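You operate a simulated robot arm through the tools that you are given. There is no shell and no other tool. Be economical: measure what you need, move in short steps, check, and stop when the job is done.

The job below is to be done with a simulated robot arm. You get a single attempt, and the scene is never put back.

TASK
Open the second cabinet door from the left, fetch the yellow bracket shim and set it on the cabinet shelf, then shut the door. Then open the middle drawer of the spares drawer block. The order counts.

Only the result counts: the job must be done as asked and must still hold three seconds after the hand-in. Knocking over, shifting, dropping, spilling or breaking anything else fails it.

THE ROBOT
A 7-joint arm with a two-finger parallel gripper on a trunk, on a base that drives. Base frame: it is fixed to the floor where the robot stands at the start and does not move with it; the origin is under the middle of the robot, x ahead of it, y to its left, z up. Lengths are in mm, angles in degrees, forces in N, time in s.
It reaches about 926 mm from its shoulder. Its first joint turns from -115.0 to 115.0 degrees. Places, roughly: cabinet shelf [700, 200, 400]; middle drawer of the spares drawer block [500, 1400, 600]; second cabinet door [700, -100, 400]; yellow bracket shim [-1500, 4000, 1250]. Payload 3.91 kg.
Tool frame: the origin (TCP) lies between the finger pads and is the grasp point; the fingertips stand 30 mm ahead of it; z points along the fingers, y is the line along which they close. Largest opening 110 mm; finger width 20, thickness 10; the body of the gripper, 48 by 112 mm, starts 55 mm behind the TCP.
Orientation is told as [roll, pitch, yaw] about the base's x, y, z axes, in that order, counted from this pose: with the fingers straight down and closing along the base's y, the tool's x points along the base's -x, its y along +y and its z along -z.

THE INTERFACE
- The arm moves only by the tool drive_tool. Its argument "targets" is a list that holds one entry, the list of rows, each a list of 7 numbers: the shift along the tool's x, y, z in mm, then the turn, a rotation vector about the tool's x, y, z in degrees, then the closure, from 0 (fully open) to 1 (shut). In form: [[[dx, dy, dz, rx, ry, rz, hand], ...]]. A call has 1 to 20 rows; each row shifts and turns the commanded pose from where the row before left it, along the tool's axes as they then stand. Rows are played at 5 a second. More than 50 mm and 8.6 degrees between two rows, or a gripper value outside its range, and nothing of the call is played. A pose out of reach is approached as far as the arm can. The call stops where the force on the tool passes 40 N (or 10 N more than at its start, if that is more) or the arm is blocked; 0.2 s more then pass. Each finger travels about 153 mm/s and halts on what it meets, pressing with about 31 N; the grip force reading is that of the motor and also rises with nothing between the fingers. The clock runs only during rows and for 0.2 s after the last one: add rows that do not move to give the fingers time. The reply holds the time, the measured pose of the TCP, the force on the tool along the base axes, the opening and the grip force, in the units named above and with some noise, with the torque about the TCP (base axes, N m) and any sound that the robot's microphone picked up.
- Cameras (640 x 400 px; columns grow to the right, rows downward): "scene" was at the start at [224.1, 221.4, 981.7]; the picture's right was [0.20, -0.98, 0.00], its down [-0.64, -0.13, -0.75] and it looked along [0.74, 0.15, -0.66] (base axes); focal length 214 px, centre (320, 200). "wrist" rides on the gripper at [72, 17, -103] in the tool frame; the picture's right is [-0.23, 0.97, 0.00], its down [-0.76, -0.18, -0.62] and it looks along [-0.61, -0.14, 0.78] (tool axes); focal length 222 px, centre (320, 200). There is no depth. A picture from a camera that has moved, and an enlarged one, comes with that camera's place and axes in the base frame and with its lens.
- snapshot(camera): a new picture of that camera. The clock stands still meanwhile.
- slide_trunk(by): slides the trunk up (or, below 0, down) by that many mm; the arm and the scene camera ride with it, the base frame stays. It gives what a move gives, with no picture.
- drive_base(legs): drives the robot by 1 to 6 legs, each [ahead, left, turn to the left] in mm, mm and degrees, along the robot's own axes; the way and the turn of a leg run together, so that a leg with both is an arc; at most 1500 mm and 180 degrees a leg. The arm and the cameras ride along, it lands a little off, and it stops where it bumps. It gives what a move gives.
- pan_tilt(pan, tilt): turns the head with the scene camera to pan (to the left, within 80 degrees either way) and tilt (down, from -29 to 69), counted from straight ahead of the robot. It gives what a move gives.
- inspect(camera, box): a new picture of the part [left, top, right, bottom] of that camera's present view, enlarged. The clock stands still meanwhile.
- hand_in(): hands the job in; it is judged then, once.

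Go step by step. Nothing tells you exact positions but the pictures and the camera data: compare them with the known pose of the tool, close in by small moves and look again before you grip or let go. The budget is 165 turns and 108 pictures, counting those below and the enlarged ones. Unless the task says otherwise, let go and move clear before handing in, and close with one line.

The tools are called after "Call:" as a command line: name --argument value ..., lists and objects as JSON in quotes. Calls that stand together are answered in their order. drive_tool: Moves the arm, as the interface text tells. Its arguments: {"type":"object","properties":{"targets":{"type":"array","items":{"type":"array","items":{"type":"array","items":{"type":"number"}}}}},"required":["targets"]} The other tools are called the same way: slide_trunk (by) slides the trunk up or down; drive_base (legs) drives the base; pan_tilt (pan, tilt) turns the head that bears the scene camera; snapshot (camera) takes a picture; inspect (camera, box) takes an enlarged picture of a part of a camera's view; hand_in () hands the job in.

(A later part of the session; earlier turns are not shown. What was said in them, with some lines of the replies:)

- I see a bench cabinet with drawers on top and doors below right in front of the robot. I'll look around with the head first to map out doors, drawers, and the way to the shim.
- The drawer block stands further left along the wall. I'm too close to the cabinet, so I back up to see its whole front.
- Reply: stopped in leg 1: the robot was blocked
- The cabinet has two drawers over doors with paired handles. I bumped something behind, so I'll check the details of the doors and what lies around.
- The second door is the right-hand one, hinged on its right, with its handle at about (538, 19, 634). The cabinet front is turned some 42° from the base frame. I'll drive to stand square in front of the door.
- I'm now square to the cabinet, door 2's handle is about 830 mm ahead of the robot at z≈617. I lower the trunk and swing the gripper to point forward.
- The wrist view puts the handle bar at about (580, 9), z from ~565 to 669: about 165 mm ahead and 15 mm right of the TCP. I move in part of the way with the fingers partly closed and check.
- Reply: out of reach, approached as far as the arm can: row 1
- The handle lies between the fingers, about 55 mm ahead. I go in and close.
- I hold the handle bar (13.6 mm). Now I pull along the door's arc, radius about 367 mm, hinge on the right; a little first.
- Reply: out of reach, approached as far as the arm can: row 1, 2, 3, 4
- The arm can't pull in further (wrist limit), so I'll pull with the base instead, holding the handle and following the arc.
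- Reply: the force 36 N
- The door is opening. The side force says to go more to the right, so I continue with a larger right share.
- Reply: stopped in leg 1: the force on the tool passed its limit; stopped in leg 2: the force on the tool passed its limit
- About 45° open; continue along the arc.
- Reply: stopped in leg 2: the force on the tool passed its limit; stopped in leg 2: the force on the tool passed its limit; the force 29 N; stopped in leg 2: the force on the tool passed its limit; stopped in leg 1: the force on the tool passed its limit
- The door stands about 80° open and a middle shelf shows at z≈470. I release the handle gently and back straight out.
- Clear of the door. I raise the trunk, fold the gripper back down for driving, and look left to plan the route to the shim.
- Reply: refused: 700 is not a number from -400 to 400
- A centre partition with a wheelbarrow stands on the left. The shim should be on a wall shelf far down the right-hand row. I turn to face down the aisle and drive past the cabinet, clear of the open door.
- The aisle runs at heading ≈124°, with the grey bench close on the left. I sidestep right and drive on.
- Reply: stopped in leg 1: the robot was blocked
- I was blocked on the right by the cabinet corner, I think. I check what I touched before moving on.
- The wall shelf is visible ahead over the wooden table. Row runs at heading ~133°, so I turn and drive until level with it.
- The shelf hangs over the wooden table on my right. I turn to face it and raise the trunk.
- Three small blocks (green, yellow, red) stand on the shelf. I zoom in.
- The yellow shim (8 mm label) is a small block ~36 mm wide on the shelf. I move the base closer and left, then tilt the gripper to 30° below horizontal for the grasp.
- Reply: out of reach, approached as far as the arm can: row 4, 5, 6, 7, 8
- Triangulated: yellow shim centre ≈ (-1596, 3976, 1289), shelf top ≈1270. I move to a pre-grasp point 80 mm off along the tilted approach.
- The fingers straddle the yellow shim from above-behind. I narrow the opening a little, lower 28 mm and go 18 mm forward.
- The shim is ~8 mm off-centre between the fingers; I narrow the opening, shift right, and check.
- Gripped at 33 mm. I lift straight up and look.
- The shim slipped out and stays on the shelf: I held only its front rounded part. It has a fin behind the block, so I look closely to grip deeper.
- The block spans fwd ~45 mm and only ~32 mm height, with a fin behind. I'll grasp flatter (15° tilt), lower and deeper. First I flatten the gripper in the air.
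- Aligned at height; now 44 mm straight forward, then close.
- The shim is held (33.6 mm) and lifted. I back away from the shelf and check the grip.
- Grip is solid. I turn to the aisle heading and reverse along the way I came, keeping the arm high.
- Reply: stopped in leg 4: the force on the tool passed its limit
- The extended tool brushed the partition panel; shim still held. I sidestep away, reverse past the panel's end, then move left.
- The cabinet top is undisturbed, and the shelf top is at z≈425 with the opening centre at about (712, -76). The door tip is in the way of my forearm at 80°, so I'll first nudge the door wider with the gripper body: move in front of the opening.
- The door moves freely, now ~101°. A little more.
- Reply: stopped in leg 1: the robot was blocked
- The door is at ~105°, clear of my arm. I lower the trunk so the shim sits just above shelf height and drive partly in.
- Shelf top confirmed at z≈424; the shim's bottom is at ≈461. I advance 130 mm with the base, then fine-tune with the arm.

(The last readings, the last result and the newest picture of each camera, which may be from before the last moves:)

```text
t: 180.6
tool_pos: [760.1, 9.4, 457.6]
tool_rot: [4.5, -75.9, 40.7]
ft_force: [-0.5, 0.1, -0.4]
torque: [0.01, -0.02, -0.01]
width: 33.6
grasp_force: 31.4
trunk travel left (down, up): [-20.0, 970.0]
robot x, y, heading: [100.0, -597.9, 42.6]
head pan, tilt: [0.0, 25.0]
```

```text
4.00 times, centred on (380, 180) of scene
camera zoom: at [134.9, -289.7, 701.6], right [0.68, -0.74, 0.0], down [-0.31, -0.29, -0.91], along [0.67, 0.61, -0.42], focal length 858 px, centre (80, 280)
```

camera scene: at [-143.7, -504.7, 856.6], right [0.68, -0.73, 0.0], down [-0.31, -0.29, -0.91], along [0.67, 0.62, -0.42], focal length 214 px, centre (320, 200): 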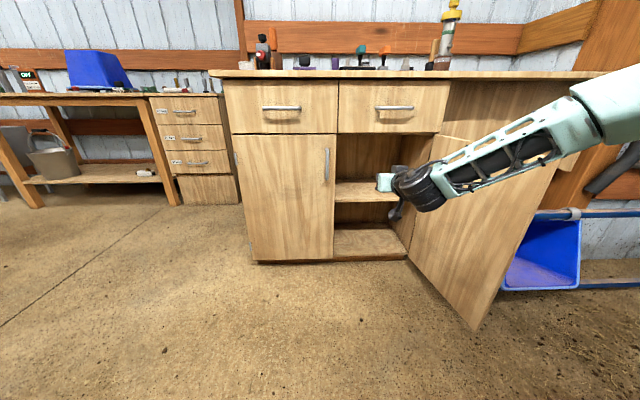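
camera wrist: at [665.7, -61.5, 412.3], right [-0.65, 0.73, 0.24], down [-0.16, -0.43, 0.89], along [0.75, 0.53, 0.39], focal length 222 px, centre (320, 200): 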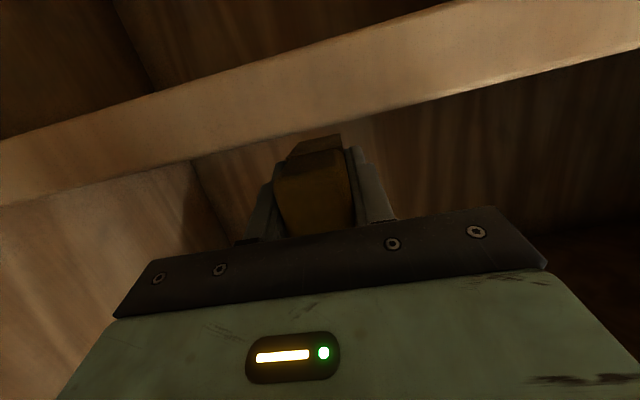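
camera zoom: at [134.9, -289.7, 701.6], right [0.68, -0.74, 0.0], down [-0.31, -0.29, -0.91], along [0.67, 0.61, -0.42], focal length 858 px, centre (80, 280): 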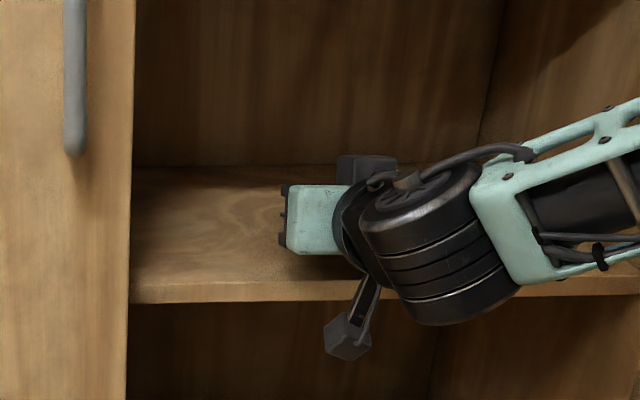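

Shim is ~65 mm inside the shelf edge, shelf top ≈417–424, shim's bottom ≈437. I creep down watching the force.

Call:
drive_tool --targets '[[[5, 0, 1.2, 0, 0, 0, 1], [5, 0, 1.2, 0, 0, 0, 1], [0, 0, 0, 0, 0, 0, 1]]]'

Call:
drive_tool --targets '[[[3, 0, 0.7, 0, 0, 0, 1], [0, 0, 0, 0, 0, 0, 1]]]'

Call:
drive_tool --targets '[[[3, 0, 0.7, 0, 0, 0, 1], [0, 0, 0, 0, 0, 0, 1]]]'

```text
t: 181.4
tool_pos: [756.6, 12.0, 451.2]
tool_rot: [3.2, -76.3, 41.9]
ft_force: [0.0, -0.8, -1.4]
torque: [-0.02, 0.0, 0.01]
width: 33.7
grasp_force: 30.6
trunk travel left (down, up): [-20.0, 970.0]
robot x, y, heading: [99.7, -599.6, 42.6]
head pan, tilt: [0.0, 25.0]
```

```text
t: 182.0
tool_pos: [755.2, 12.0, 453.6]
tool_rot: [2.0, -76.6, 43.2]
ft_force: [-0.2, -0.4, -0.3]
torque: [-0.01, -0.01, 0.0]
width: 33.5
grasp_force: 31.1
trunk travel left (down, up): [-20.0, 970.0]
robot x, y, heading: [100.5, -596.4, 42.7]
head pan, tilt: [0.0, 25.0]
```

```text
t: 182.6
tool_pos: [753.9, 11.9, 453.0]
tool_rot: [1.2, -76.9, 44.3]
ft_force: [-0.3, 0.4, -0.6]
torque: [0.0, 0.01, -0.01]
width: 33.6
grasp_force: 30.9
trunk travel left (down, up): [-20.0, 970.0]
robot x, y, heading: [99.2, -599.6, 42.9]
head pan, tilt: [0.0, 25.0]
```

The arm stalls at its own limit, so I'll use the trunk's remaining travel for the last bit.

Call:
slide_trunk --by -10

Call:
snapshot --camera "wrist"

```text
t: 183.2
tool_pos: [751.6, 14.3, 440.4]
tool_rot: [1.5, -76.8, 44.1]
ft_force: [0.2, -0.2, -0.6]
torque: [0.01, -0.04, 0.01]
width: 33.9
grasp_force: 31.0
trunk travel left (down, up): [-10.0, 980.0]
robot x, y, heading: [102.2, -597.8, 42.8]
head pan, tilt: [0.0, 25.0]
```

```text
37 pictures are left
camera wrist: at [658.9, -57.1, 394.8], right [-0.66, 0.72, 0.23], down [-0.17, -0.44, 0.88], along [0.73, 0.54, 0.41], focal length 222 px, centre (320, 200)
```

wrist: 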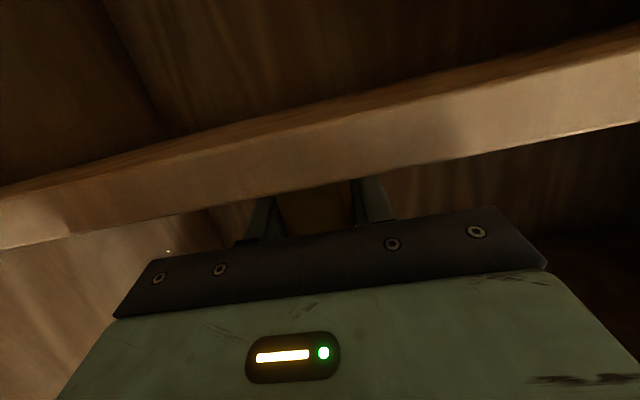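

Call:
slide_trunk --by -3

Call:
slide_trunk --by -2

```text
t: 183.7
tool_pos: [752.4, 14.4, 439.1]
tool_rot: [1.5, -76.9, 44.1]
ft_force: [0.3, -0.6, 1.5]
torque: [-0.13, 0.03, 0.0]
width: 33.5
grasp_force: 31.2
trunk travel left (down, up): [-7.0, 983.0]
robot x, y, heading: [103.4, -597.5, 42.7]
head pan, tilt: [0.0, 25.0]
```

```text
t: 184.2
tool_pos: [752.0, 14.8, 438.2]
tool_rot: [1.6, -77.1, 44.2]
ft_force: [-1.0, -2.9, 19.3]
torque: [-0.58, 0.33, 0.04]
width: 33.6
grasp_force: 31.1
trunk travel left (down, up): [-5.0, 985.0]
robot x, y, heading: [104.1, -599.8, 42.8]
head pan, tilt: [0.0, 25.0]
```

Contact with the shelf (19 N up). I relieve it by 1 mm and open the fingers.

Call:
slide_trunk --by 1

Call:
drive_tool --targets '[[[0, 0, 0, 0, 0, 0, 0.68], [0, 0, 0, 0, 0, 0, 0.6], [0, 0, 0, 0, 0, 0, 0.5], [0, 0, 0, 0, 0, 0, 0.45], [0, 0, 0, 0, 0, 0, 0.45]]]'

Call:
drive_base --legs '[[-60, 0, 0]]'

Call:
snapshot --camera "wrist"

Call:
inspect --camera "scene" --box '[300, 100, 460, 230]'

```text
t: 184.7
tool_pos: [752.3, 15.3, 438.3]
tool_rot: [1.8, -76.9, 43.9]
ft_force: [3.3, 6.3, 22.8]
torque: [-0.5, 0.34, -0.04]
width: 33.8
grasp_force: 31.6
trunk travel left (down, up): [-6.0, 984.0]
robot x, y, heading: [100.1, -602.0, 42.7]
head pan, tilt: [0.0, 25.0]
```

```text
t: 185.9
tool_pos: [751.8, 15.5, 435.2]
tool_rot: [1.8, -76.6, 43.8]
ft_force: [-1.2, 0.4, 0.9]
torque: [0.02, 0.0, -0.01]
width: 60.5
grasp_force: 0.0
trunk travel left (down, up): [-6.0, 984.0]
robot x, y, heading: [98.6, -597.6, 42.7]
head pan, tilt: [0.0, 25.0]
```

```text
t: 186.8
tool_pos: [737.7, 3.3, 435.2]
tool_rot: [3.9, -77.1, 41.8]
ft_force: [-0.6, 0.5, -0.1]
torque: [-0.02, 0.02, -0.02]
width: 60.5
grasp_force: 0.1
trunk travel left (down, up): [-6.0, 984.0]
robot x, y, heading: [84.1, -612.1, 42.9]
head pan, tilt: [0.0, 25.0]
stopped in leg 1: the force on the tool passed its limit (the readings are from after the stop); the commanded pose is now the measured one
```

```text
36 pictures are left
camera wrist: at [645.4, -68.9, 389.0], right [-0.66, 0.71, 0.24], down [-0.17, -0.45, 0.88], along [0.73, 0.54, 0.42], focal length 222 px, centre (320, 200)
```

wrist: 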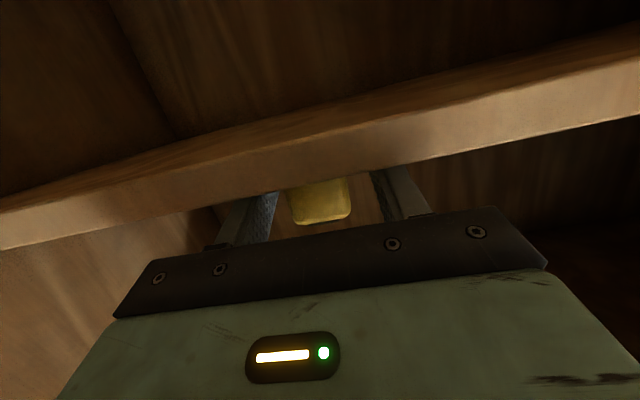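

```text
3.08 times, centred on (380, 165) of scene
camera zoom: at [118.7, -304.4, 687.3], right [0.68, -0.74, 0.0], down [-0.31, -0.29, -0.91], along [0.67, 0.61, -0.42], focal length 660 px, centre (135, 308)
```

zoom: 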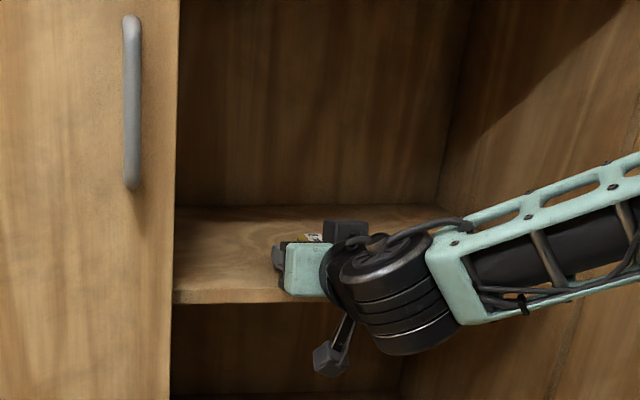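

Shim is released and standing on the shelf. The fingertips scraped the shelf, so I raise a little before backing out.

Call:
slide_trunk --by 8

Call:
drive_base --legs '[[-60, 0, 0]]'

Call:
snapshot --camera "wrist"

```text
t: 187.3
tool_pos: [738.7, 2.7, 445.2]
tool_rot: [3.8, -77.2, 42.0]
ft_force: [-0.2, 1.0, -0.2]
torque: [0.04, 0.0, -0.02]
width: 60.4
grasp_force: 0.0
trunk travel left (down, up): [-14.0, 976.0]
robot x, y, heading: [81.3, -612.3, 42.6]
head pan, tilt: [0.0, 25.0]
```

```text
t: 188.3
tool_pos: [695.4, -38.0, 444.2]
tool_rot: [3.7, -77.2, 41.9]
ft_force: [-0.1, 0.3, 0.3]
torque: [0.03, 0.01, -0.02]
width: 60.6
grasp_force: 0.0
trunk travel left (down, up): [-14.0, 976.0]
robot x, y, heading: [44.9, -657.0, 42.7]
head pan, tilt: [0.0, 25.0]
```

```text
34 pictures are left
camera wrist: at [602.1, -109.4, 397.1], right [-0.66, 0.71, 0.24], down [-0.17, -0.45, 0.88], along [0.73, 0.54, 0.42], focal length 222 px, centre (320, 200)
```

wrist: 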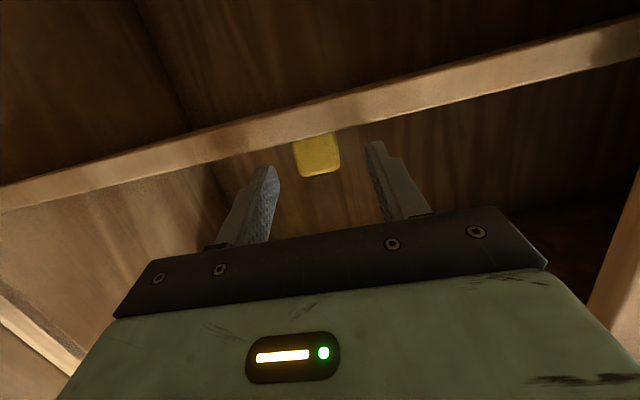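

The shim stands on the shelf. I back out, close the fingers, then view the door to push it shut from its outer side.

Call:
drive_base --legs '[[-540, 0, 0]]'

Call:
slide_trunk --by 46

Call:
drive_tool --targets '[[[0, 0, 0, 0, 0, 0, 0.8], [0, 0, 0, 0, 0, 0, 1], [0, 0, 0, 0, 0, 0, 1]]]'

Call:
snapshot --camera "scene"

Call:
inspect --camera "scene" --box '[320, 110, 440, 210]'

```text
t: 191.5
tool_pos: [288.3, -408.2, 443.6]
tool_rot: [3.9, -77.1, 42.2]
ft_force: [0.1, 0.3, -0.5]
torque: [0.01, 0.04, -0.02]
width: 60.4
grasp_force: 0.2
trunk travel left (down, up): [-14.0, 976.0]
robot x, y, heading: [-362.1, -1027.9, 42.9]
head pan, tilt: [0.0, 25.0]
```

```text
t: 192.4
tool_pos: [289.0, -407.4, 490.5]
tool_rot: [3.9, -77.1, 42.2]
ft_force: [-0.1, -0.4, -0.9]
torque: [0.01, 0.01, 0.0]
width: 60.5
grasp_force: 0.0
trunk travel left (down, up): [-60.0, 930.0]
robot x, y, heading: [-359.9, -1026.1, 43.0]
head pan, tilt: [0.0, 25.0]
```

```text
t: 193.2
tool_pos: [288.5, -408.4, 490.1]
tool_rot: [3.9, -77.1, 42.2]
ft_force: [-0.1, 0.0, 0.9]
torque: [-0.02, -0.01, -0.04]
width: 0.0
grasp_force: 31.0
trunk travel left (down, up): [-60.0, 930.0]
robot x, y, heading: [-358.7, -1025.6, 43.2]
head pan, tilt: [0.0, 25.0]
```

```text
33 pictures are left
camera scene: at [-329.4, -717.8, 741.6], right [0.68, -0.73, 0.0], down [-0.31, -0.29, -0.91], along [0.66, 0.62, -0.42], focal length 214 px, centre (320, 200)
```

scene: 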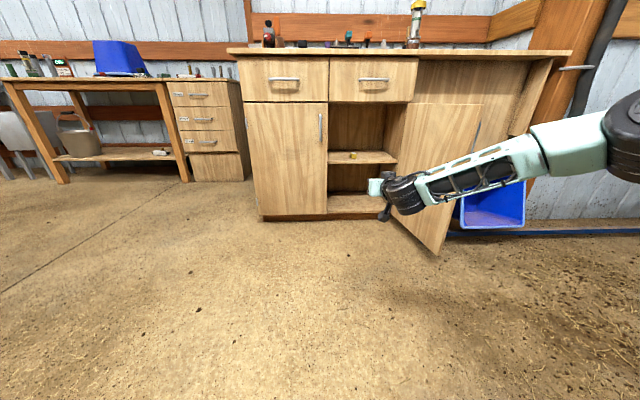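

```text
4.00 times, centred on (380, 160) of scene
camera zoom: at [-329.4, -717.8, 741.6], right [0.68, -0.73, 0.0], down [-0.31, -0.29, -0.91], along [0.66, 0.62, -0.42], focal length 858 px, centre (80, 360)
```

zoom: 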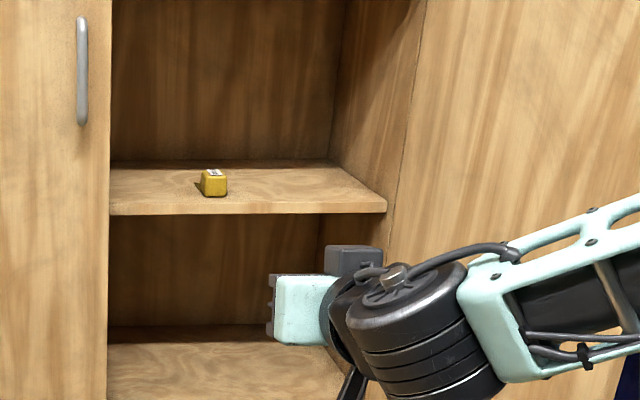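

The shim stands upright on the shelf. I move to the outer (right) side of the open door.

Call:
drive_base --legs '[[0, -440, 0]]'

Call:
drive_base --legs '[[120, 0, 0]]'

Call:
snapshot --camera "scene"

Call:
snapshot --camera "wrist"

```text
t: 195.8
tool_pos: [587.6, -726.3, 490.5]
tool_rot: [3.9, -77.1, 42.1]
ft_force: [-0.2, -0.3, -0.1]
torque: [0.02, 0.01, -0.05]
width: 0.4
grasp_force: 31.0
trunk travel left (down, up): [-60.0, 930.0]
robot x, y, heading: [-63.4, -1348.4, 43.0]
head pan, tilt: [0.0, 25.0]
```

```text
t: 197.1
tool_pos: [671.8, -642.2, 490.8]
tool_rot: [4.0, -77.1, 42.4]
ft_force: [0.7, -0.1, -0.9]
torque: [0.01, 0.01, 0.02]
width: 0.0
grasp_force: 30.2
trunk travel left (down, up): [-60.0, 930.0]
robot x, y, heading: [23.5, -1266.0, 43.3]
head pan, tilt: [0.0, 25.0]
```

```text
31 pictures are left
camera scene: at [55.1, -955.5, 741.7], right [0.68, -0.73, 0.0], down [-0.31, -0.29, -0.91], along [0.66, 0.62, -0.42], focal length 214 px, centre (320, 200)
```

scene: 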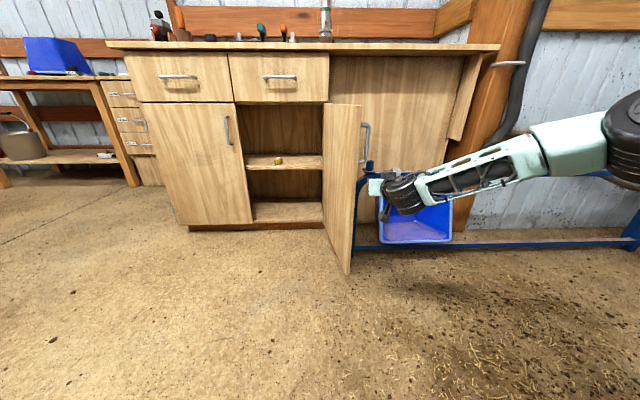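

```text
30 pictures are left
camera wrist: at [579.9, -715.4, 443.1], right [-0.67, 0.71, 0.24], down [-0.16, -0.45, 0.88], along [0.73, 0.55, 0.42], focal length 222 px, centre (320, 200)
```

wrist: 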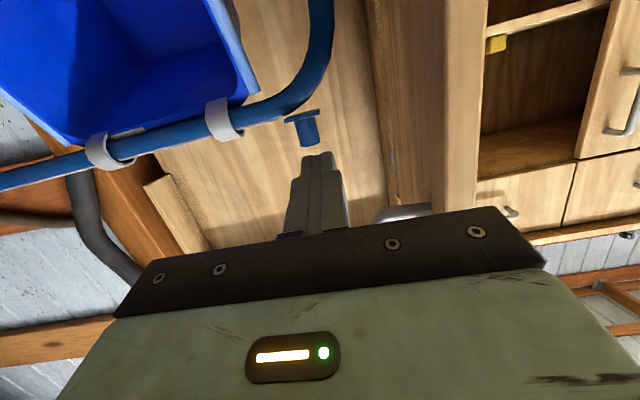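

Call:
drive_base --legs '[[50, 0, 0], [0, 70, 0], [0, 60, 0]]'

Call:
snapshot --camera "scene"

```text
t: 199.1
tool_pos: [632.9, -531.7, 489.5]
tool_rot: [3.8, -76.9, 42.9]
ft_force: [-0.1, 0.2, 0.4]
torque: [-0.03, 0.03, -0.04]
width: 0.0
grasp_force: 30.9
trunk travel left (down, up): [-60.0, 930.0]
robot x, y, heading: [-11.7, -1155.7, 43.6]
head pan, tilt: [0.0, 25.0]
stopped in leg 3: the robot was blocked; the commanded pose is now the measured one
```

```text
29 pictures are left
camera scene: at [19.7, -845.8, 741.6], right [0.69, -0.73, 0.0], down [-0.31, -0.29, -0.91], along [0.66, 0.62, -0.42], focal length 214 px, centre (320, 200)
```

scene: 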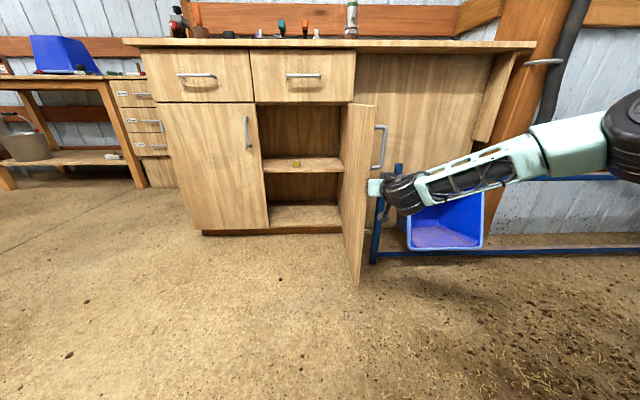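

Call:
drive_base --legs '[[0, 50, 0]]'

Call:
snapshot --camera "wrist"

```text
t: 200.0
tool_pos: [599.8, -494.6, 489.2]
tool_rot: [4.0, -77.0, 42.9]
ft_force: [0.5, -1.1, -0.1]
torque: [-0.03, 0.03, 0.01]
width: 0.0
grasp_force: 30.9
trunk travel left (down, up): [-60.0, 930.0]
robot x, y, heading: [-42.9, -1119.2, 43.4]
head pan, tilt: [0.0, 25.0]
```

```text
28 pictures are left
camera wrist: at [507.5, -568.6, 442.7], right [-0.67, 0.7, 0.24], down [-0.16, -0.45, 0.88], along [0.72, 0.55, 0.41], focal length 222 px, centre (320, 200)
```

wrist: 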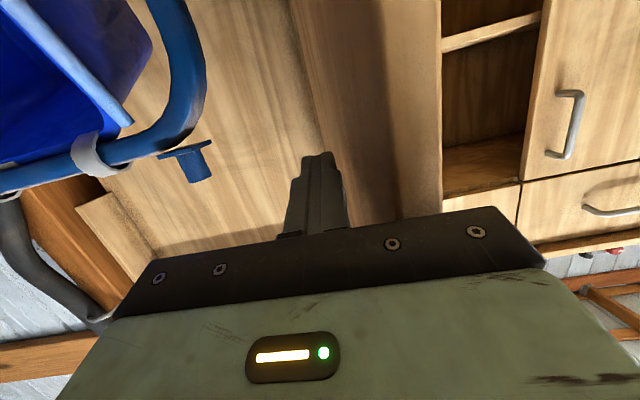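

Call:
drive_base --legs '[[0, 70, 0], [15, 60, 0]]'

Call:
drive_base --legs '[[35, 50, 0], [45, 45, 0]]'

Call:
snapshot --camera "scene"

```text
t: 201.6
tool_pos: [521.8, -390.7, 488.9]
tool_rot: [4.0, -77.0, 42.9]
ft_force: [0.1, -0.3, -0.2]
torque: [-0.04, -0.01, 0.04]
width: 0.0
grasp_force: 30.8
trunk travel left (down, up): [-60.0, 930.0]
robot x, y, heading: [-124.2, -1014.1, 43.2]
head pan, tilt: [0.0, 25.0]
```

```text
t: 203.2
tool_pos: [515.8, -266.3, 488.8]
tool_rot: [3.9, -76.9, 43.0]
ft_force: [-0.7, 0.7, 0.0]
torque: [-0.02, 0.0, 0.01]
width: 0.0
grasp_force: 30.9
trunk travel left (down, up): [-60.0, 930.0]
robot x, y, heading: [-132.2, -892.6, 43.4]
head pan, tilt: [0.0, 25.0]
```

```text
27 pictures are left
camera scene: at [-98.3, -581.0, 741.7], right [0.69, -0.73, 0.0], down [-0.31, -0.29, -0.91], along [0.66, 0.62, -0.42], focal length 214 px, centre (320, 200)
```

scene: 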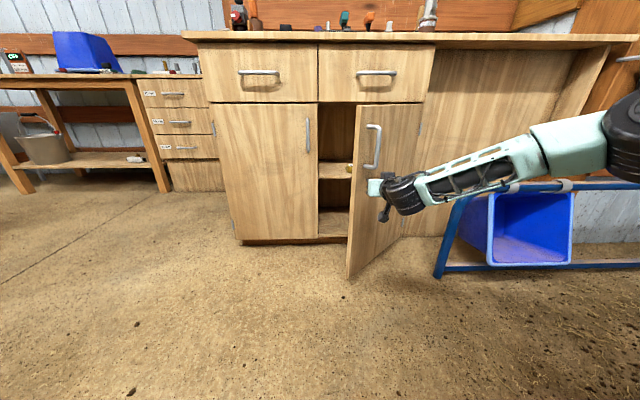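

Call:
drive_base --legs '[[70, 50, 0], [70, 35, 0]]'

Call:
drive_base --legs '[[50, 10, 0]]'

Call:
snapshot --camera "scene"

```text
t: 204.9
tool_pos: [560.6, -105.8, 490.4]
tool_rot: [3.8, -76.9, 43.0]
ft_force: [1.0, 0.6, 0.1]
torque: [0.0, 0.02, -0.03]
width: 0.0
grasp_force: 31.5
trunk travel left (down, up): [-60.0, 930.0]
robot x, y, heading: [-86.5, -725.6, 43.2]
head pan, tilt: [0.0, 25.0]
```

```text
t: 205.8
tool_pos: [590.0, -66.2, 489.5]
tool_rot: [3.8, -76.9, 43.0]
ft_force: [-0.3, 0.0, 0.3]
torque: [0.0, -0.01, 0.01]
width: 0.0
grasp_force: 31.4
trunk travel left (down, up): [-60.0, 930.0]
robot x, y, heading: [-48.9, -692.9, 43.2]
head pan, tilt: [0.0, 25.0]
```

```text
26 pictures are left
camera scene: at [-24.3, -380.8, 741.7], right [0.69, -0.73, 0.0], down [-0.31, -0.29, -0.91], along [0.66, 0.62, -0.42], focal length 214 px, centre (320, 200)
```

scene: 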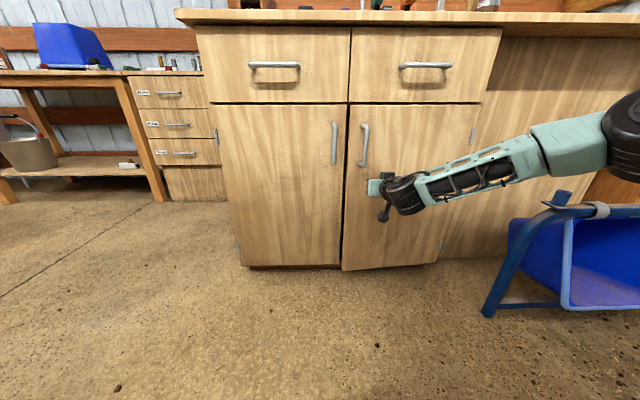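

Nearly shut. I push the last few centimetres.

Call:
drive_base --legs '[[35, 0, 0]]'

Call:
drive_base --legs '[[15, 0, 0]]'

Call:
inspect --camera "scene" --box '[220, 80, 480, 290]'

```text
t: 206.7
tool_pos: [614.3, -40.0, 490.5]
tool_rot: [3.8, -76.9, 42.9]
ft_force: [0.1, 0.5, -0.1]
torque: [0.0, 0.03, -0.01]
width: 0.1
grasp_force: 31.3
trunk travel left (down, up): [-60.0, 930.0]
robot x, y, heading: [-31.0, -669.6, 43.0]
head pan, tilt: [0.0, 25.0]
```

```text
t: 207.5
tool_pos: [620.9, -36.2, 490.0]
tool_rot: [3.8, -76.8, 43.1]
ft_force: [-3.8, -5.9, 2.5]
torque: [0.08, -0.07, -0.08]
width: 0.0
grasp_force: 31.0
trunk travel left (down, up): [-60.0, 930.0]
robot x, y, heading: [-20.5, -658.3, 43.3]
head pan, tilt: [0.0, 25.0]
stopped in leg 1: the force on the tool passed its limit (the readings are from after the stop); the commanded pose is now the measured one
```

```text
1.90 times, centred on (350, 185) of scene
camera zoom: at [8.3, -350.1, 741.7], right [0.69, -0.73, 0.0], down [-0.31, -0.29, -0.91], along [0.66, 0.62, -0.42], focal length 408 px, centre (263, 229)
```

zoom: 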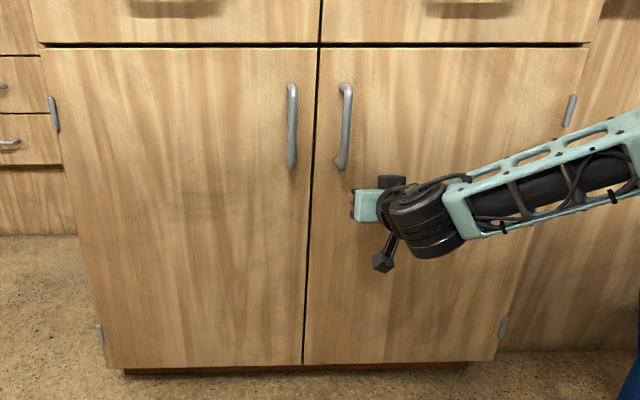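

The door is shut flush. Now to the drawer block: I back off, turn down the aisle, pass the cabinet, then turn to face the block.

Call:
drive_base --legs '[[-250, 0, 0], [0, 0, 88], [0, -630, 0], [1176, 0, 0]]'

Call:
pan_tilt --pan -70 --tilt 25

Call:
snapshot --camera "scene"

```text
t: 221.8
tool_pos: [-1176.2, 1087.0, 489.0]
tool_rot: [3.7, -76.8, 133.9]
ft_force: [-0.5, -0.4, -0.1]
torque: [0.01, 0.02, -0.01]
width: 0.0
grasp_force: 31.3
trunk travel left (down, up): [-60.0, 930.0]
robot x, y, heading: [-541.2, 457.4, 134.3]
head pan, tilt: [0.0, 25.0]
```

```text
t: 223.2
tool_pos: [-1176.5, 1087.0, 487.7]
tool_rot: [3.9, -76.8, 133.8]
ft_force: [0.0, -0.1, -0.6]
torque: [0.01, 0.01, 0.03]
width: 0.0
grasp_force: 31.5
trunk travel left (down, up): [-60.0, 930.0]
robot x, y, heading: [-545.1, 457.4, 134.2]
head pan, tilt: [-70.0, 25.0]
```

```text
24 pictures are left
camera scene: at [-748.9, 496.6, 741.7], right [0.9, -0.43, 0.0], down [-0.18, -0.38, -0.91], along [0.39, 0.82, -0.42], focal length 214 px, centre (320, 200)
```

scene: 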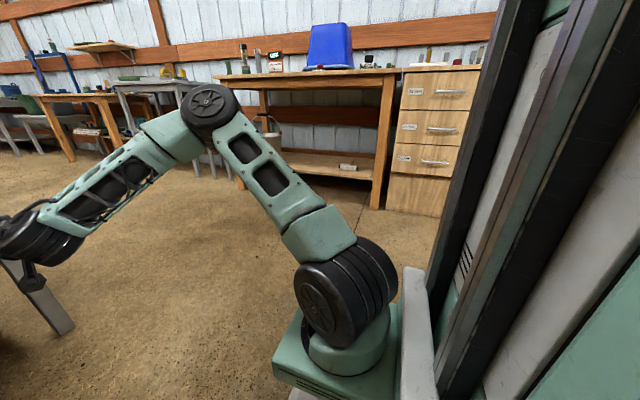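

Call:
drive_base --legs '[[0, -220, 0], [0, 0, -90]]'

Call:
pan_tilt --pan 0 --tilt 20

Call:
snapshot --camera "scene"

```text
t: 228.7
tool_pos: [241.2, 1243.6, 488.4]
tool_rot: [3.9, -76.8, 44.3]
ft_force: [-0.8, -0.1, -0.1]
torque: [-0.01, 0.02, 0.02]
width: 0.2
grasp_force: 30.9
trunk travel left (down, up): [-60.0, 930.0]
robot x, y, heading: [-386.4, 603.4, 44.7]
head pan, tilt: [-70.0, 25.0]
```

```text
t: 230.1
tool_pos: [241.7, 1243.1, 488.6]
tool_rot: [3.9, -76.8, 44.2]
ft_force: [0.2, -0.2, -0.8]
torque: [0.01, 0.0, 0.0]
width: 0.0
grasp_force: 30.8
trunk travel left (down, up): [-60.0, 930.0]
robot x, y, heading: [-386.9, 603.7, 44.5]
head pan, tilt: [0.0, 20.0]
```

```text
23 pictures are left
camera scene: at [-363.3, 916.8, 749.7], right [0.7, -0.71, 0.0], down [-0.24, -0.24, -0.94], along [0.67, 0.66, -0.34], focal length 214 px, centre (320, 200)
```

scene: 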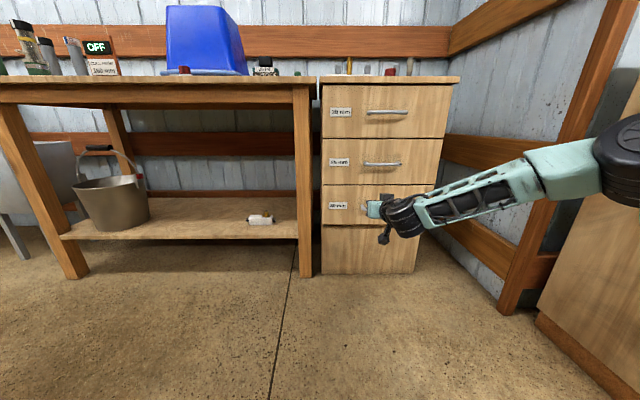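

I'm square to the drawer block; the middle handle is a horizontal bar at about (391, 1323, 602). I raise the trunk, level the gripper and roll it 90° so it closes vertically.

Call:
slide_trunk --by 114

Call:
drive_tool --targets '[[[0, 0, 0, 0, -6.5, 0, 0.7], [0, 0, 0, 0, -6.5, 0, 0.45], [0, 0, 0, 0, 0, 8.2, 0.45], [0, 0, 0, 0, 0, 8.2, 0.45], [0, 0, 0, 0, 0, 8.2, 0.45], [0, 0, 0, 0, 0, 8.2, 0.45], [0, 0, 0, 0, 0, 8.2, 0.45], [0, 0, 0, 0, 0, 8.2, 0.45], [0, 0, 0, 0, 0, 8.2, 0.45], [0, 0, 0, 0, 0, 8.2, 0.45], [0, 0, 0, 0, 0, 8.2, 0.45], [0, 0, 0, 0, 0, 8.2, 0.45], [0, 0, 0, 0, 0, 8, 0.45]]]'

Call:
snapshot --camera "wrist"

Call:
snapshot --camera "scene"

```text
t: 231.6
tool_pos: [240.1, 1243.3, 602.5]
tool_rot: [3.9, -76.8, 44.3]
ft_force: [-0.1, -1.2, 0.6]
torque: [-0.01, 0.01, 0.04]
width: 0.2
grasp_force: 31.2
trunk travel left (down, up): [-174.0, 816.0]
robot x, y, heading: [-384.9, 601.9, 44.6]
head pan, tilt: [0.0, 20.0]
```

```text
t: 234.4
tool_pos: [241.5, 1242.4, 672.6]
tool_rot: [85.2, 0.7, -42.1]
ft_force: [-0.6, 0.0, 0.1]
torque: [0.01, 0.02, -0.02]
width: 60.4
grasp_force: 0.1
out of reach, approached as far as the arm can: row 2, 9, 10, 11, 12, 13
trunk travel left (down, up): [-174.0, 816.0]
robot x, y, heading: [-383.9, 608.4, 44.4]
head pan, tilt: [0.0, 20.0]
```

```text
22 pictures are left
camera wrist: at [120.9, 1215.1, 698.9], right [0.23, -0.1, 0.97], down [0.14, -0.98, -0.13], along [0.96, 0.17, -0.21], focal length 222 px, centre (320, 200)
```

wrist: 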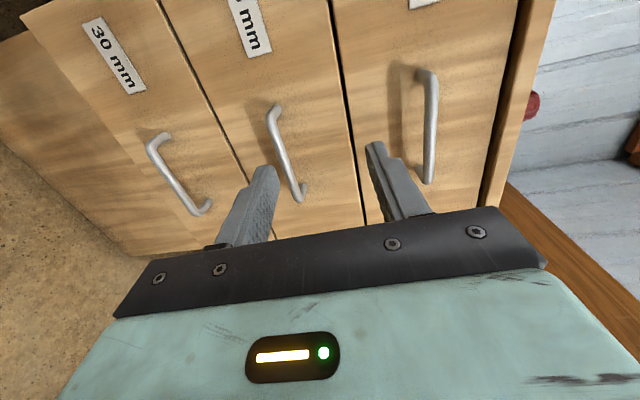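

```text
21 pictures are left
camera scene: at [-363.4, 916.8, 863.8], right [0.7, -0.71, 0.0], down [-0.24, -0.24, -0.94], along [0.67, 0.66, -0.34], focal length 214 px, centre (320, 200)
```

scene: 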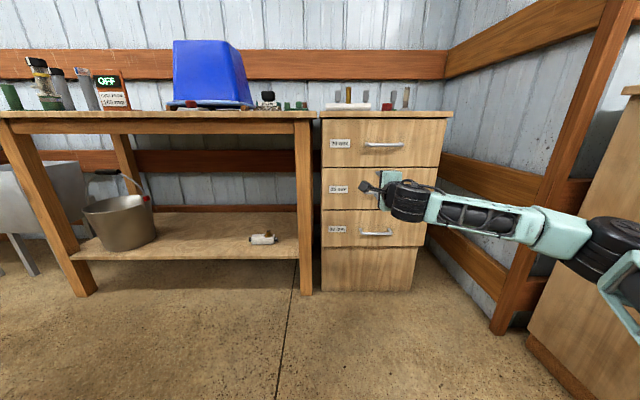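

The gripper is rolled and level enough; only its height drifted. I correct with the trunk (-71) and base (right 45), then approach.

Call:
slide_trunk --by -71

Call:
drive_base --legs '[[0, -42, 0], [90, 0, 0]]'

Call:
snapshot --camera "wrist"

```text
t: 235.5
tool_pos: [241.0, 1242.8, 600.6]
tool_rot: [85.2, 0.5, -42.0]
ft_force: [0.5, -0.5, -0.2]
torque: [0.0, -0.02, -0.01]
width: 60.7
grasp_force: 0.1
trunk travel left (down, up): [-103.0, 887.0]
robot x, y, heading: [-388.2, 606.4, 44.6]
head pan, tilt: [0.0, 20.0]
```

```text
t: 237.1
tool_pos: [333.9, 1275.2, 601.0]
tool_rot: [85.2, 0.6, -42.0]
ft_force: [0.8, -0.8, 0.0]
torque: [-0.02, -0.02, -0.01]
width: 60.4
grasp_force: 0.0
trunk travel left (down, up): [-103.0, 887.0]
robot x, y, heading: [-291.6, 637.5, 44.5]
head pan, tilt: [0.0, 20.0]
```

```text
20 pictures are left
camera wrist: at [214.0, 1248.0, 627.4], right [0.23, -0.1, 0.97], down [0.14, -0.98, -0.13], along [0.96, 0.17, -0.21], focal length 222 px, centre (320, 200)
```

wrist: 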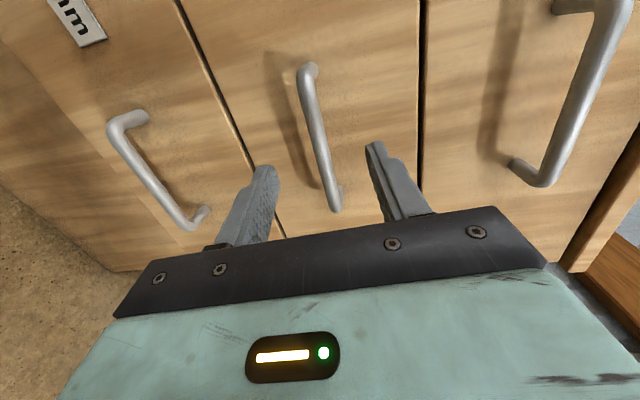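

Call:
drive_base --legs '[[55, 0, 0]]'

Call:
snapshot --camera "wrist"

```text
t: 238.0
tool_pos: [372.5, 1314.4, 600.9]
tool_rot: [85.3, 0.6, -42.0]
ft_force: [0.3, 0.3, -0.3]
torque: [-0.01, -0.02, -0.03]
width: 60.4
grasp_force: 0.1
trunk travel left (down, up): [-103.0, 887.0]
robot x, y, heading: [-256.8, 673.2, 44.5]
head pan, tilt: [0.0, 20.0]
```

```text
19 pictures are left
camera wrist: at [252.9, 1285.8, 627.4], right [0.23, -0.1, 0.97], down [0.14, -0.98, -0.13], along [0.96, 0.17, -0.21], focal length 222 px, centre (320, 200)
```

wrist: 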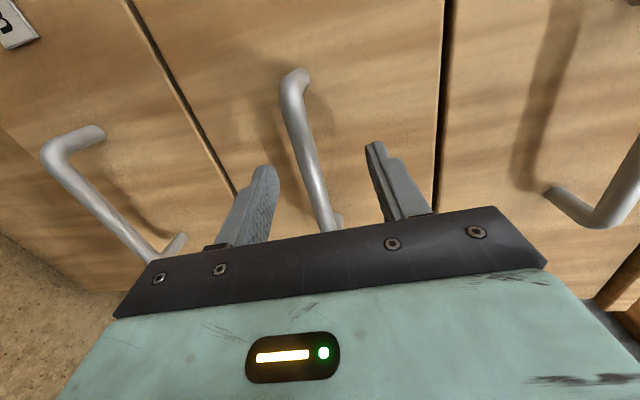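

Call:
drive_base --legs '[[20, 0, 0]]'

Call:
drive_tool --targets '[[[0, 0, 0, 0, 0, 0, 0.6], [0, 0, 0, 0, 0, 0, 0.8], [0, 0, 0, 0, 0, 0, 1], [0, 0, 0, 0, 0, 0, 1], [0, 0, 0, 0, 0, 0, 1]]]'

Call:
snapshot --camera "wrist"

```text
t: 238.8
tool_pos: [387.6, 1328.2, 600.4]
tool_rot: [85.2, 0.6, -42.0]
ft_force: [0.3, 0.1, 0.4]
torque: [-0.01, 0.03, 0.01]
width: 60.4
grasp_force: 0.1
trunk travel left (down, up): [-103.0, 887.0]
robot x, y, heading: [-238.5, 688.8, 44.4]
head pan, tilt: [0.0, 20.0]
```

```text
t: 239.7
tool_pos: [387.2, 1327.4, 592.7]
tool_rot: [84.2, 0.3, -41.9]
ft_force: [1.2, -0.8, -9.1]
torque: [-0.09, -0.1, 0.37]
width: 13.8
grasp_force: 45.3
trunk travel left (down, up): [-103.0, 887.0]
robot x, y, heading: [-240.5, 689.2, 44.6]
head pan, tilt: [0.0, 20.0]
stopped in row 4: the force on the tool passed its limit (the readings are from after the stop); the commanded pose is now the measured one
```

```text
18 pictures are left
camera wrist: at [267.2, 1300.2, 620.7], right [0.24, -0.08, 0.97], down [0.14, -0.98, -0.12], along [0.96, 0.16, -0.22], focal length 222 px, centre (320, 200)
```

wrist: 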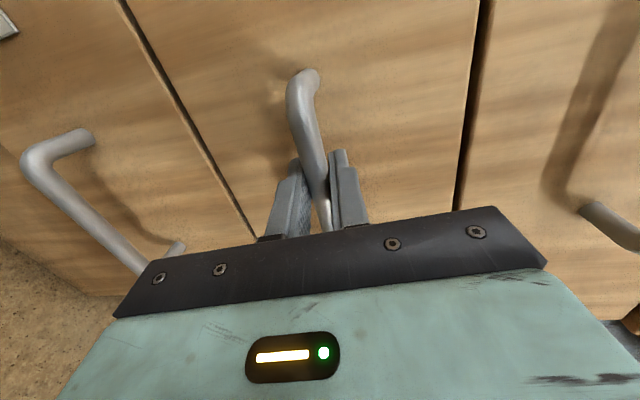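

I hold the middle drawer's handle; now pull straight back with the base.

Call:
drive_base --legs '[[-60, 0, 0]]'

Call:
drive_base --legs '[[-70, 0, 0]]'

Call:
drive_base --legs '[[-70, 0, 0]]'

Call:
snapshot --camera "scene"

```text
t: 240.6
tool_pos: [345.7, 1286.0, 592.0]
tool_rot: [84.3, 0.5, -42.0]
ft_force: [1.7, -5.2, -16.5]
torque: [-0.28, -0.13, 0.46]
width: 13.7
grasp_force: 45.9
trunk travel left (down, up): [-103.0, 887.0]
robot x, y, heading: [-280.4, 652.7, 44.8]
head pan, tilt: [0.0, 20.0]
```

```text
t: 241.6
tool_pos: [296.1, 1235.7, 591.8]
tool_rot: [84.3, 0.5, -42.2]
ft_force: [0.6, -3.8, -5.8]
torque: [-0.25, -0.24, 0.34]
width: 13.7
grasp_force: 45.5
trunk travel left (down, up): [-103.0, 887.0]
robot x, y, heading: [-333.9, 599.7, 44.7]
head pan, tilt: [0.0, 20.0]
```

```text
t: 242.7
tool_pos: [245.5, 1185.5, 592.8]
tool_rot: [84.1, 0.3, -42.1]
ft_force: [-4.7, 1.6, -3.1]
torque: [-0.2, -0.19, 0.11]
width: 13.7
grasp_force: 45.5
trunk travel left (down, up): [-103.0, 887.0]
robot x, y, heading: [-383.5, 550.0, 44.6]
head pan, tilt: [0.0, 20.0]
```

```text
17 pictures are left
camera scene: at [-358.7, 861.1, 792.7], right [0.7, -0.71, 0.0], down [-0.24, -0.24, -0.94], along [0.67, 0.66, -0.34], focal length 214 px, centre (320, 200)
```

scene: 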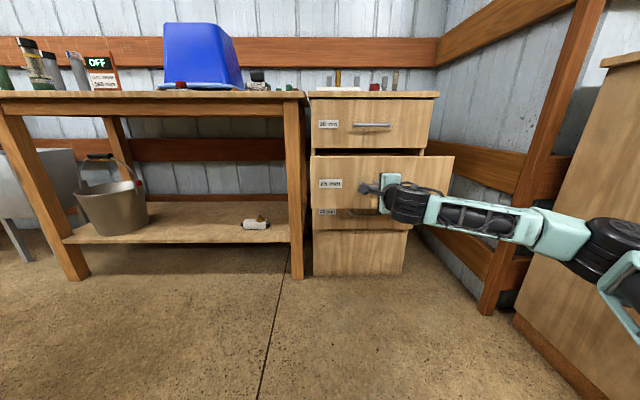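

The middle drawer is out ~200 mm. A little more, then release and back off.

Call:
drive_base --legs '[[-60, 0, 0]]'

Call:
drive_tool --targets '[[[0, 0, 0, 0, 0, 0, 0.75], [0, 0, 0, 0, 0, 0, 0.55], [0, 0, 0, 0, 0, 0, 0.45], [0, 0, 0, 0, 0, 0, 0.45]]]'

Call:
drive_base --legs '[[-150, 0, 0]]'

Call:
snapshot --camera "scene"

```text
t: 243.6
tool_pos: [202.4, 1143.0, 592.4]
tool_rot: [84.2, 0.4, -42.2]
ft_force: [4.5, -6.8, -0.6]
torque: [-0.19, -0.24, 0.23]
width: 13.8
grasp_force: 45.3
trunk travel left (down, up): [-103.0, 887.0]
robot x, y, heading: [-423.8, 506.9, 44.5]
head pan, tilt: [0.0, 20.0]
```

```text
t: 244.6
tool_pos: [202.4, 1144.8, 592.1]
tool_rot: [84.3, 0.4, -42.2]
ft_force: [0.3, -0.4, 0.3]
torque: [-0.01, -0.01, 0.02]
width: 60.3
grasp_force: 0.1
trunk travel left (down, up): [-103.0, 887.0]
robot x, y, heading: [-427.3, 506.6, 44.3]
head pan, tilt: [0.0, 20.0]
```

```text
t: 246.0
tool_pos: [96.5, 1037.2, 592.1]
tool_rot: [84.1, 0.4, -42.0]
ft_force: [-0.4, 0.0, -0.1]
torque: [0.03, 0.02, 0.02]
width: 60.2
grasp_force: 0.0
trunk travel left (down, up): [-103.0, 887.0]
robot x, y, heading: [-534.5, 399.2, 44.4]
head pan, tilt: [0.0, 20.0]
```

```text
16 pictures are left
camera scene: at [-508.2, 711.2, 792.8], right [0.7, -0.71, 0.0], down [-0.24, -0.24, -0.94], along [0.67, 0.66, -0.34], focal length 214 px, centre (320, 200)
```

scene: 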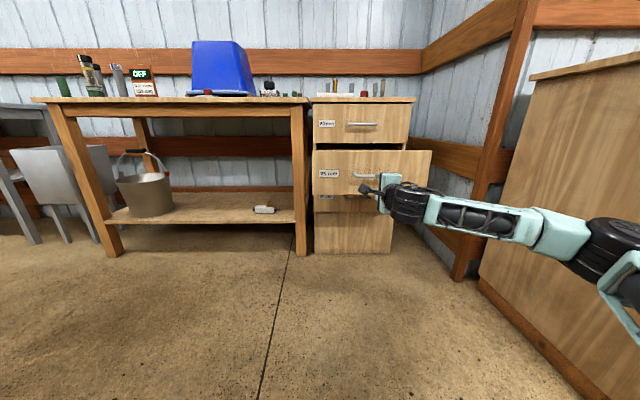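

The middle drawer stands open and I'm clear of it. One look back to confirm that the cabinet door has stayed shut.

Call:
pan_tilt --pan -70 --tilt 15

Call:
snapshot --camera "scene"

```text
t: 247.4
tool_pos: [96.3, 1036.9, 592.5]
tool_rot: [84.2, 0.4, -42.0]
ft_force: [-0.1, -0.5, 0.6]
torque: [0.03, -0.04, -0.02]
width: 60.2
grasp_force: 0.1
trunk travel left (down, up): [-103.0, 887.0]
robot x, y, heading: [-530.1, 399.6, 44.8]
head pan, tilt: [-70.0, 15.0]
```

```text
15 pictures are left
camera scene: at [-490.2, 605.7, 800.9], right [-0.43, -0.9, 0.0], down [-0.23, 0.11, -0.97], along [0.87, -0.41, -0.26], focal length 214 px, centre (320, 200)
```

scene: 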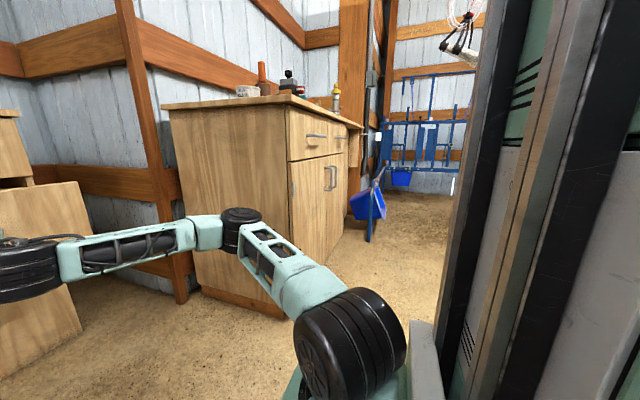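

The cabinet door is shut, the cabinet top is undisturbed, and the middle drawer is open with the gripper clear of it. I'm handing in.

Call:
hand_in

```text
The job is handed in.
```

I handed the job in. The yellow bracket shim is standing on the cabinet shelf, the second cabinet door is shut, and the middle drawer of the spares block is open about 260 mm. The robot brushed the partition panel and the cabinet corner while driving, and the later pictures show nothing knocked over or shifted.
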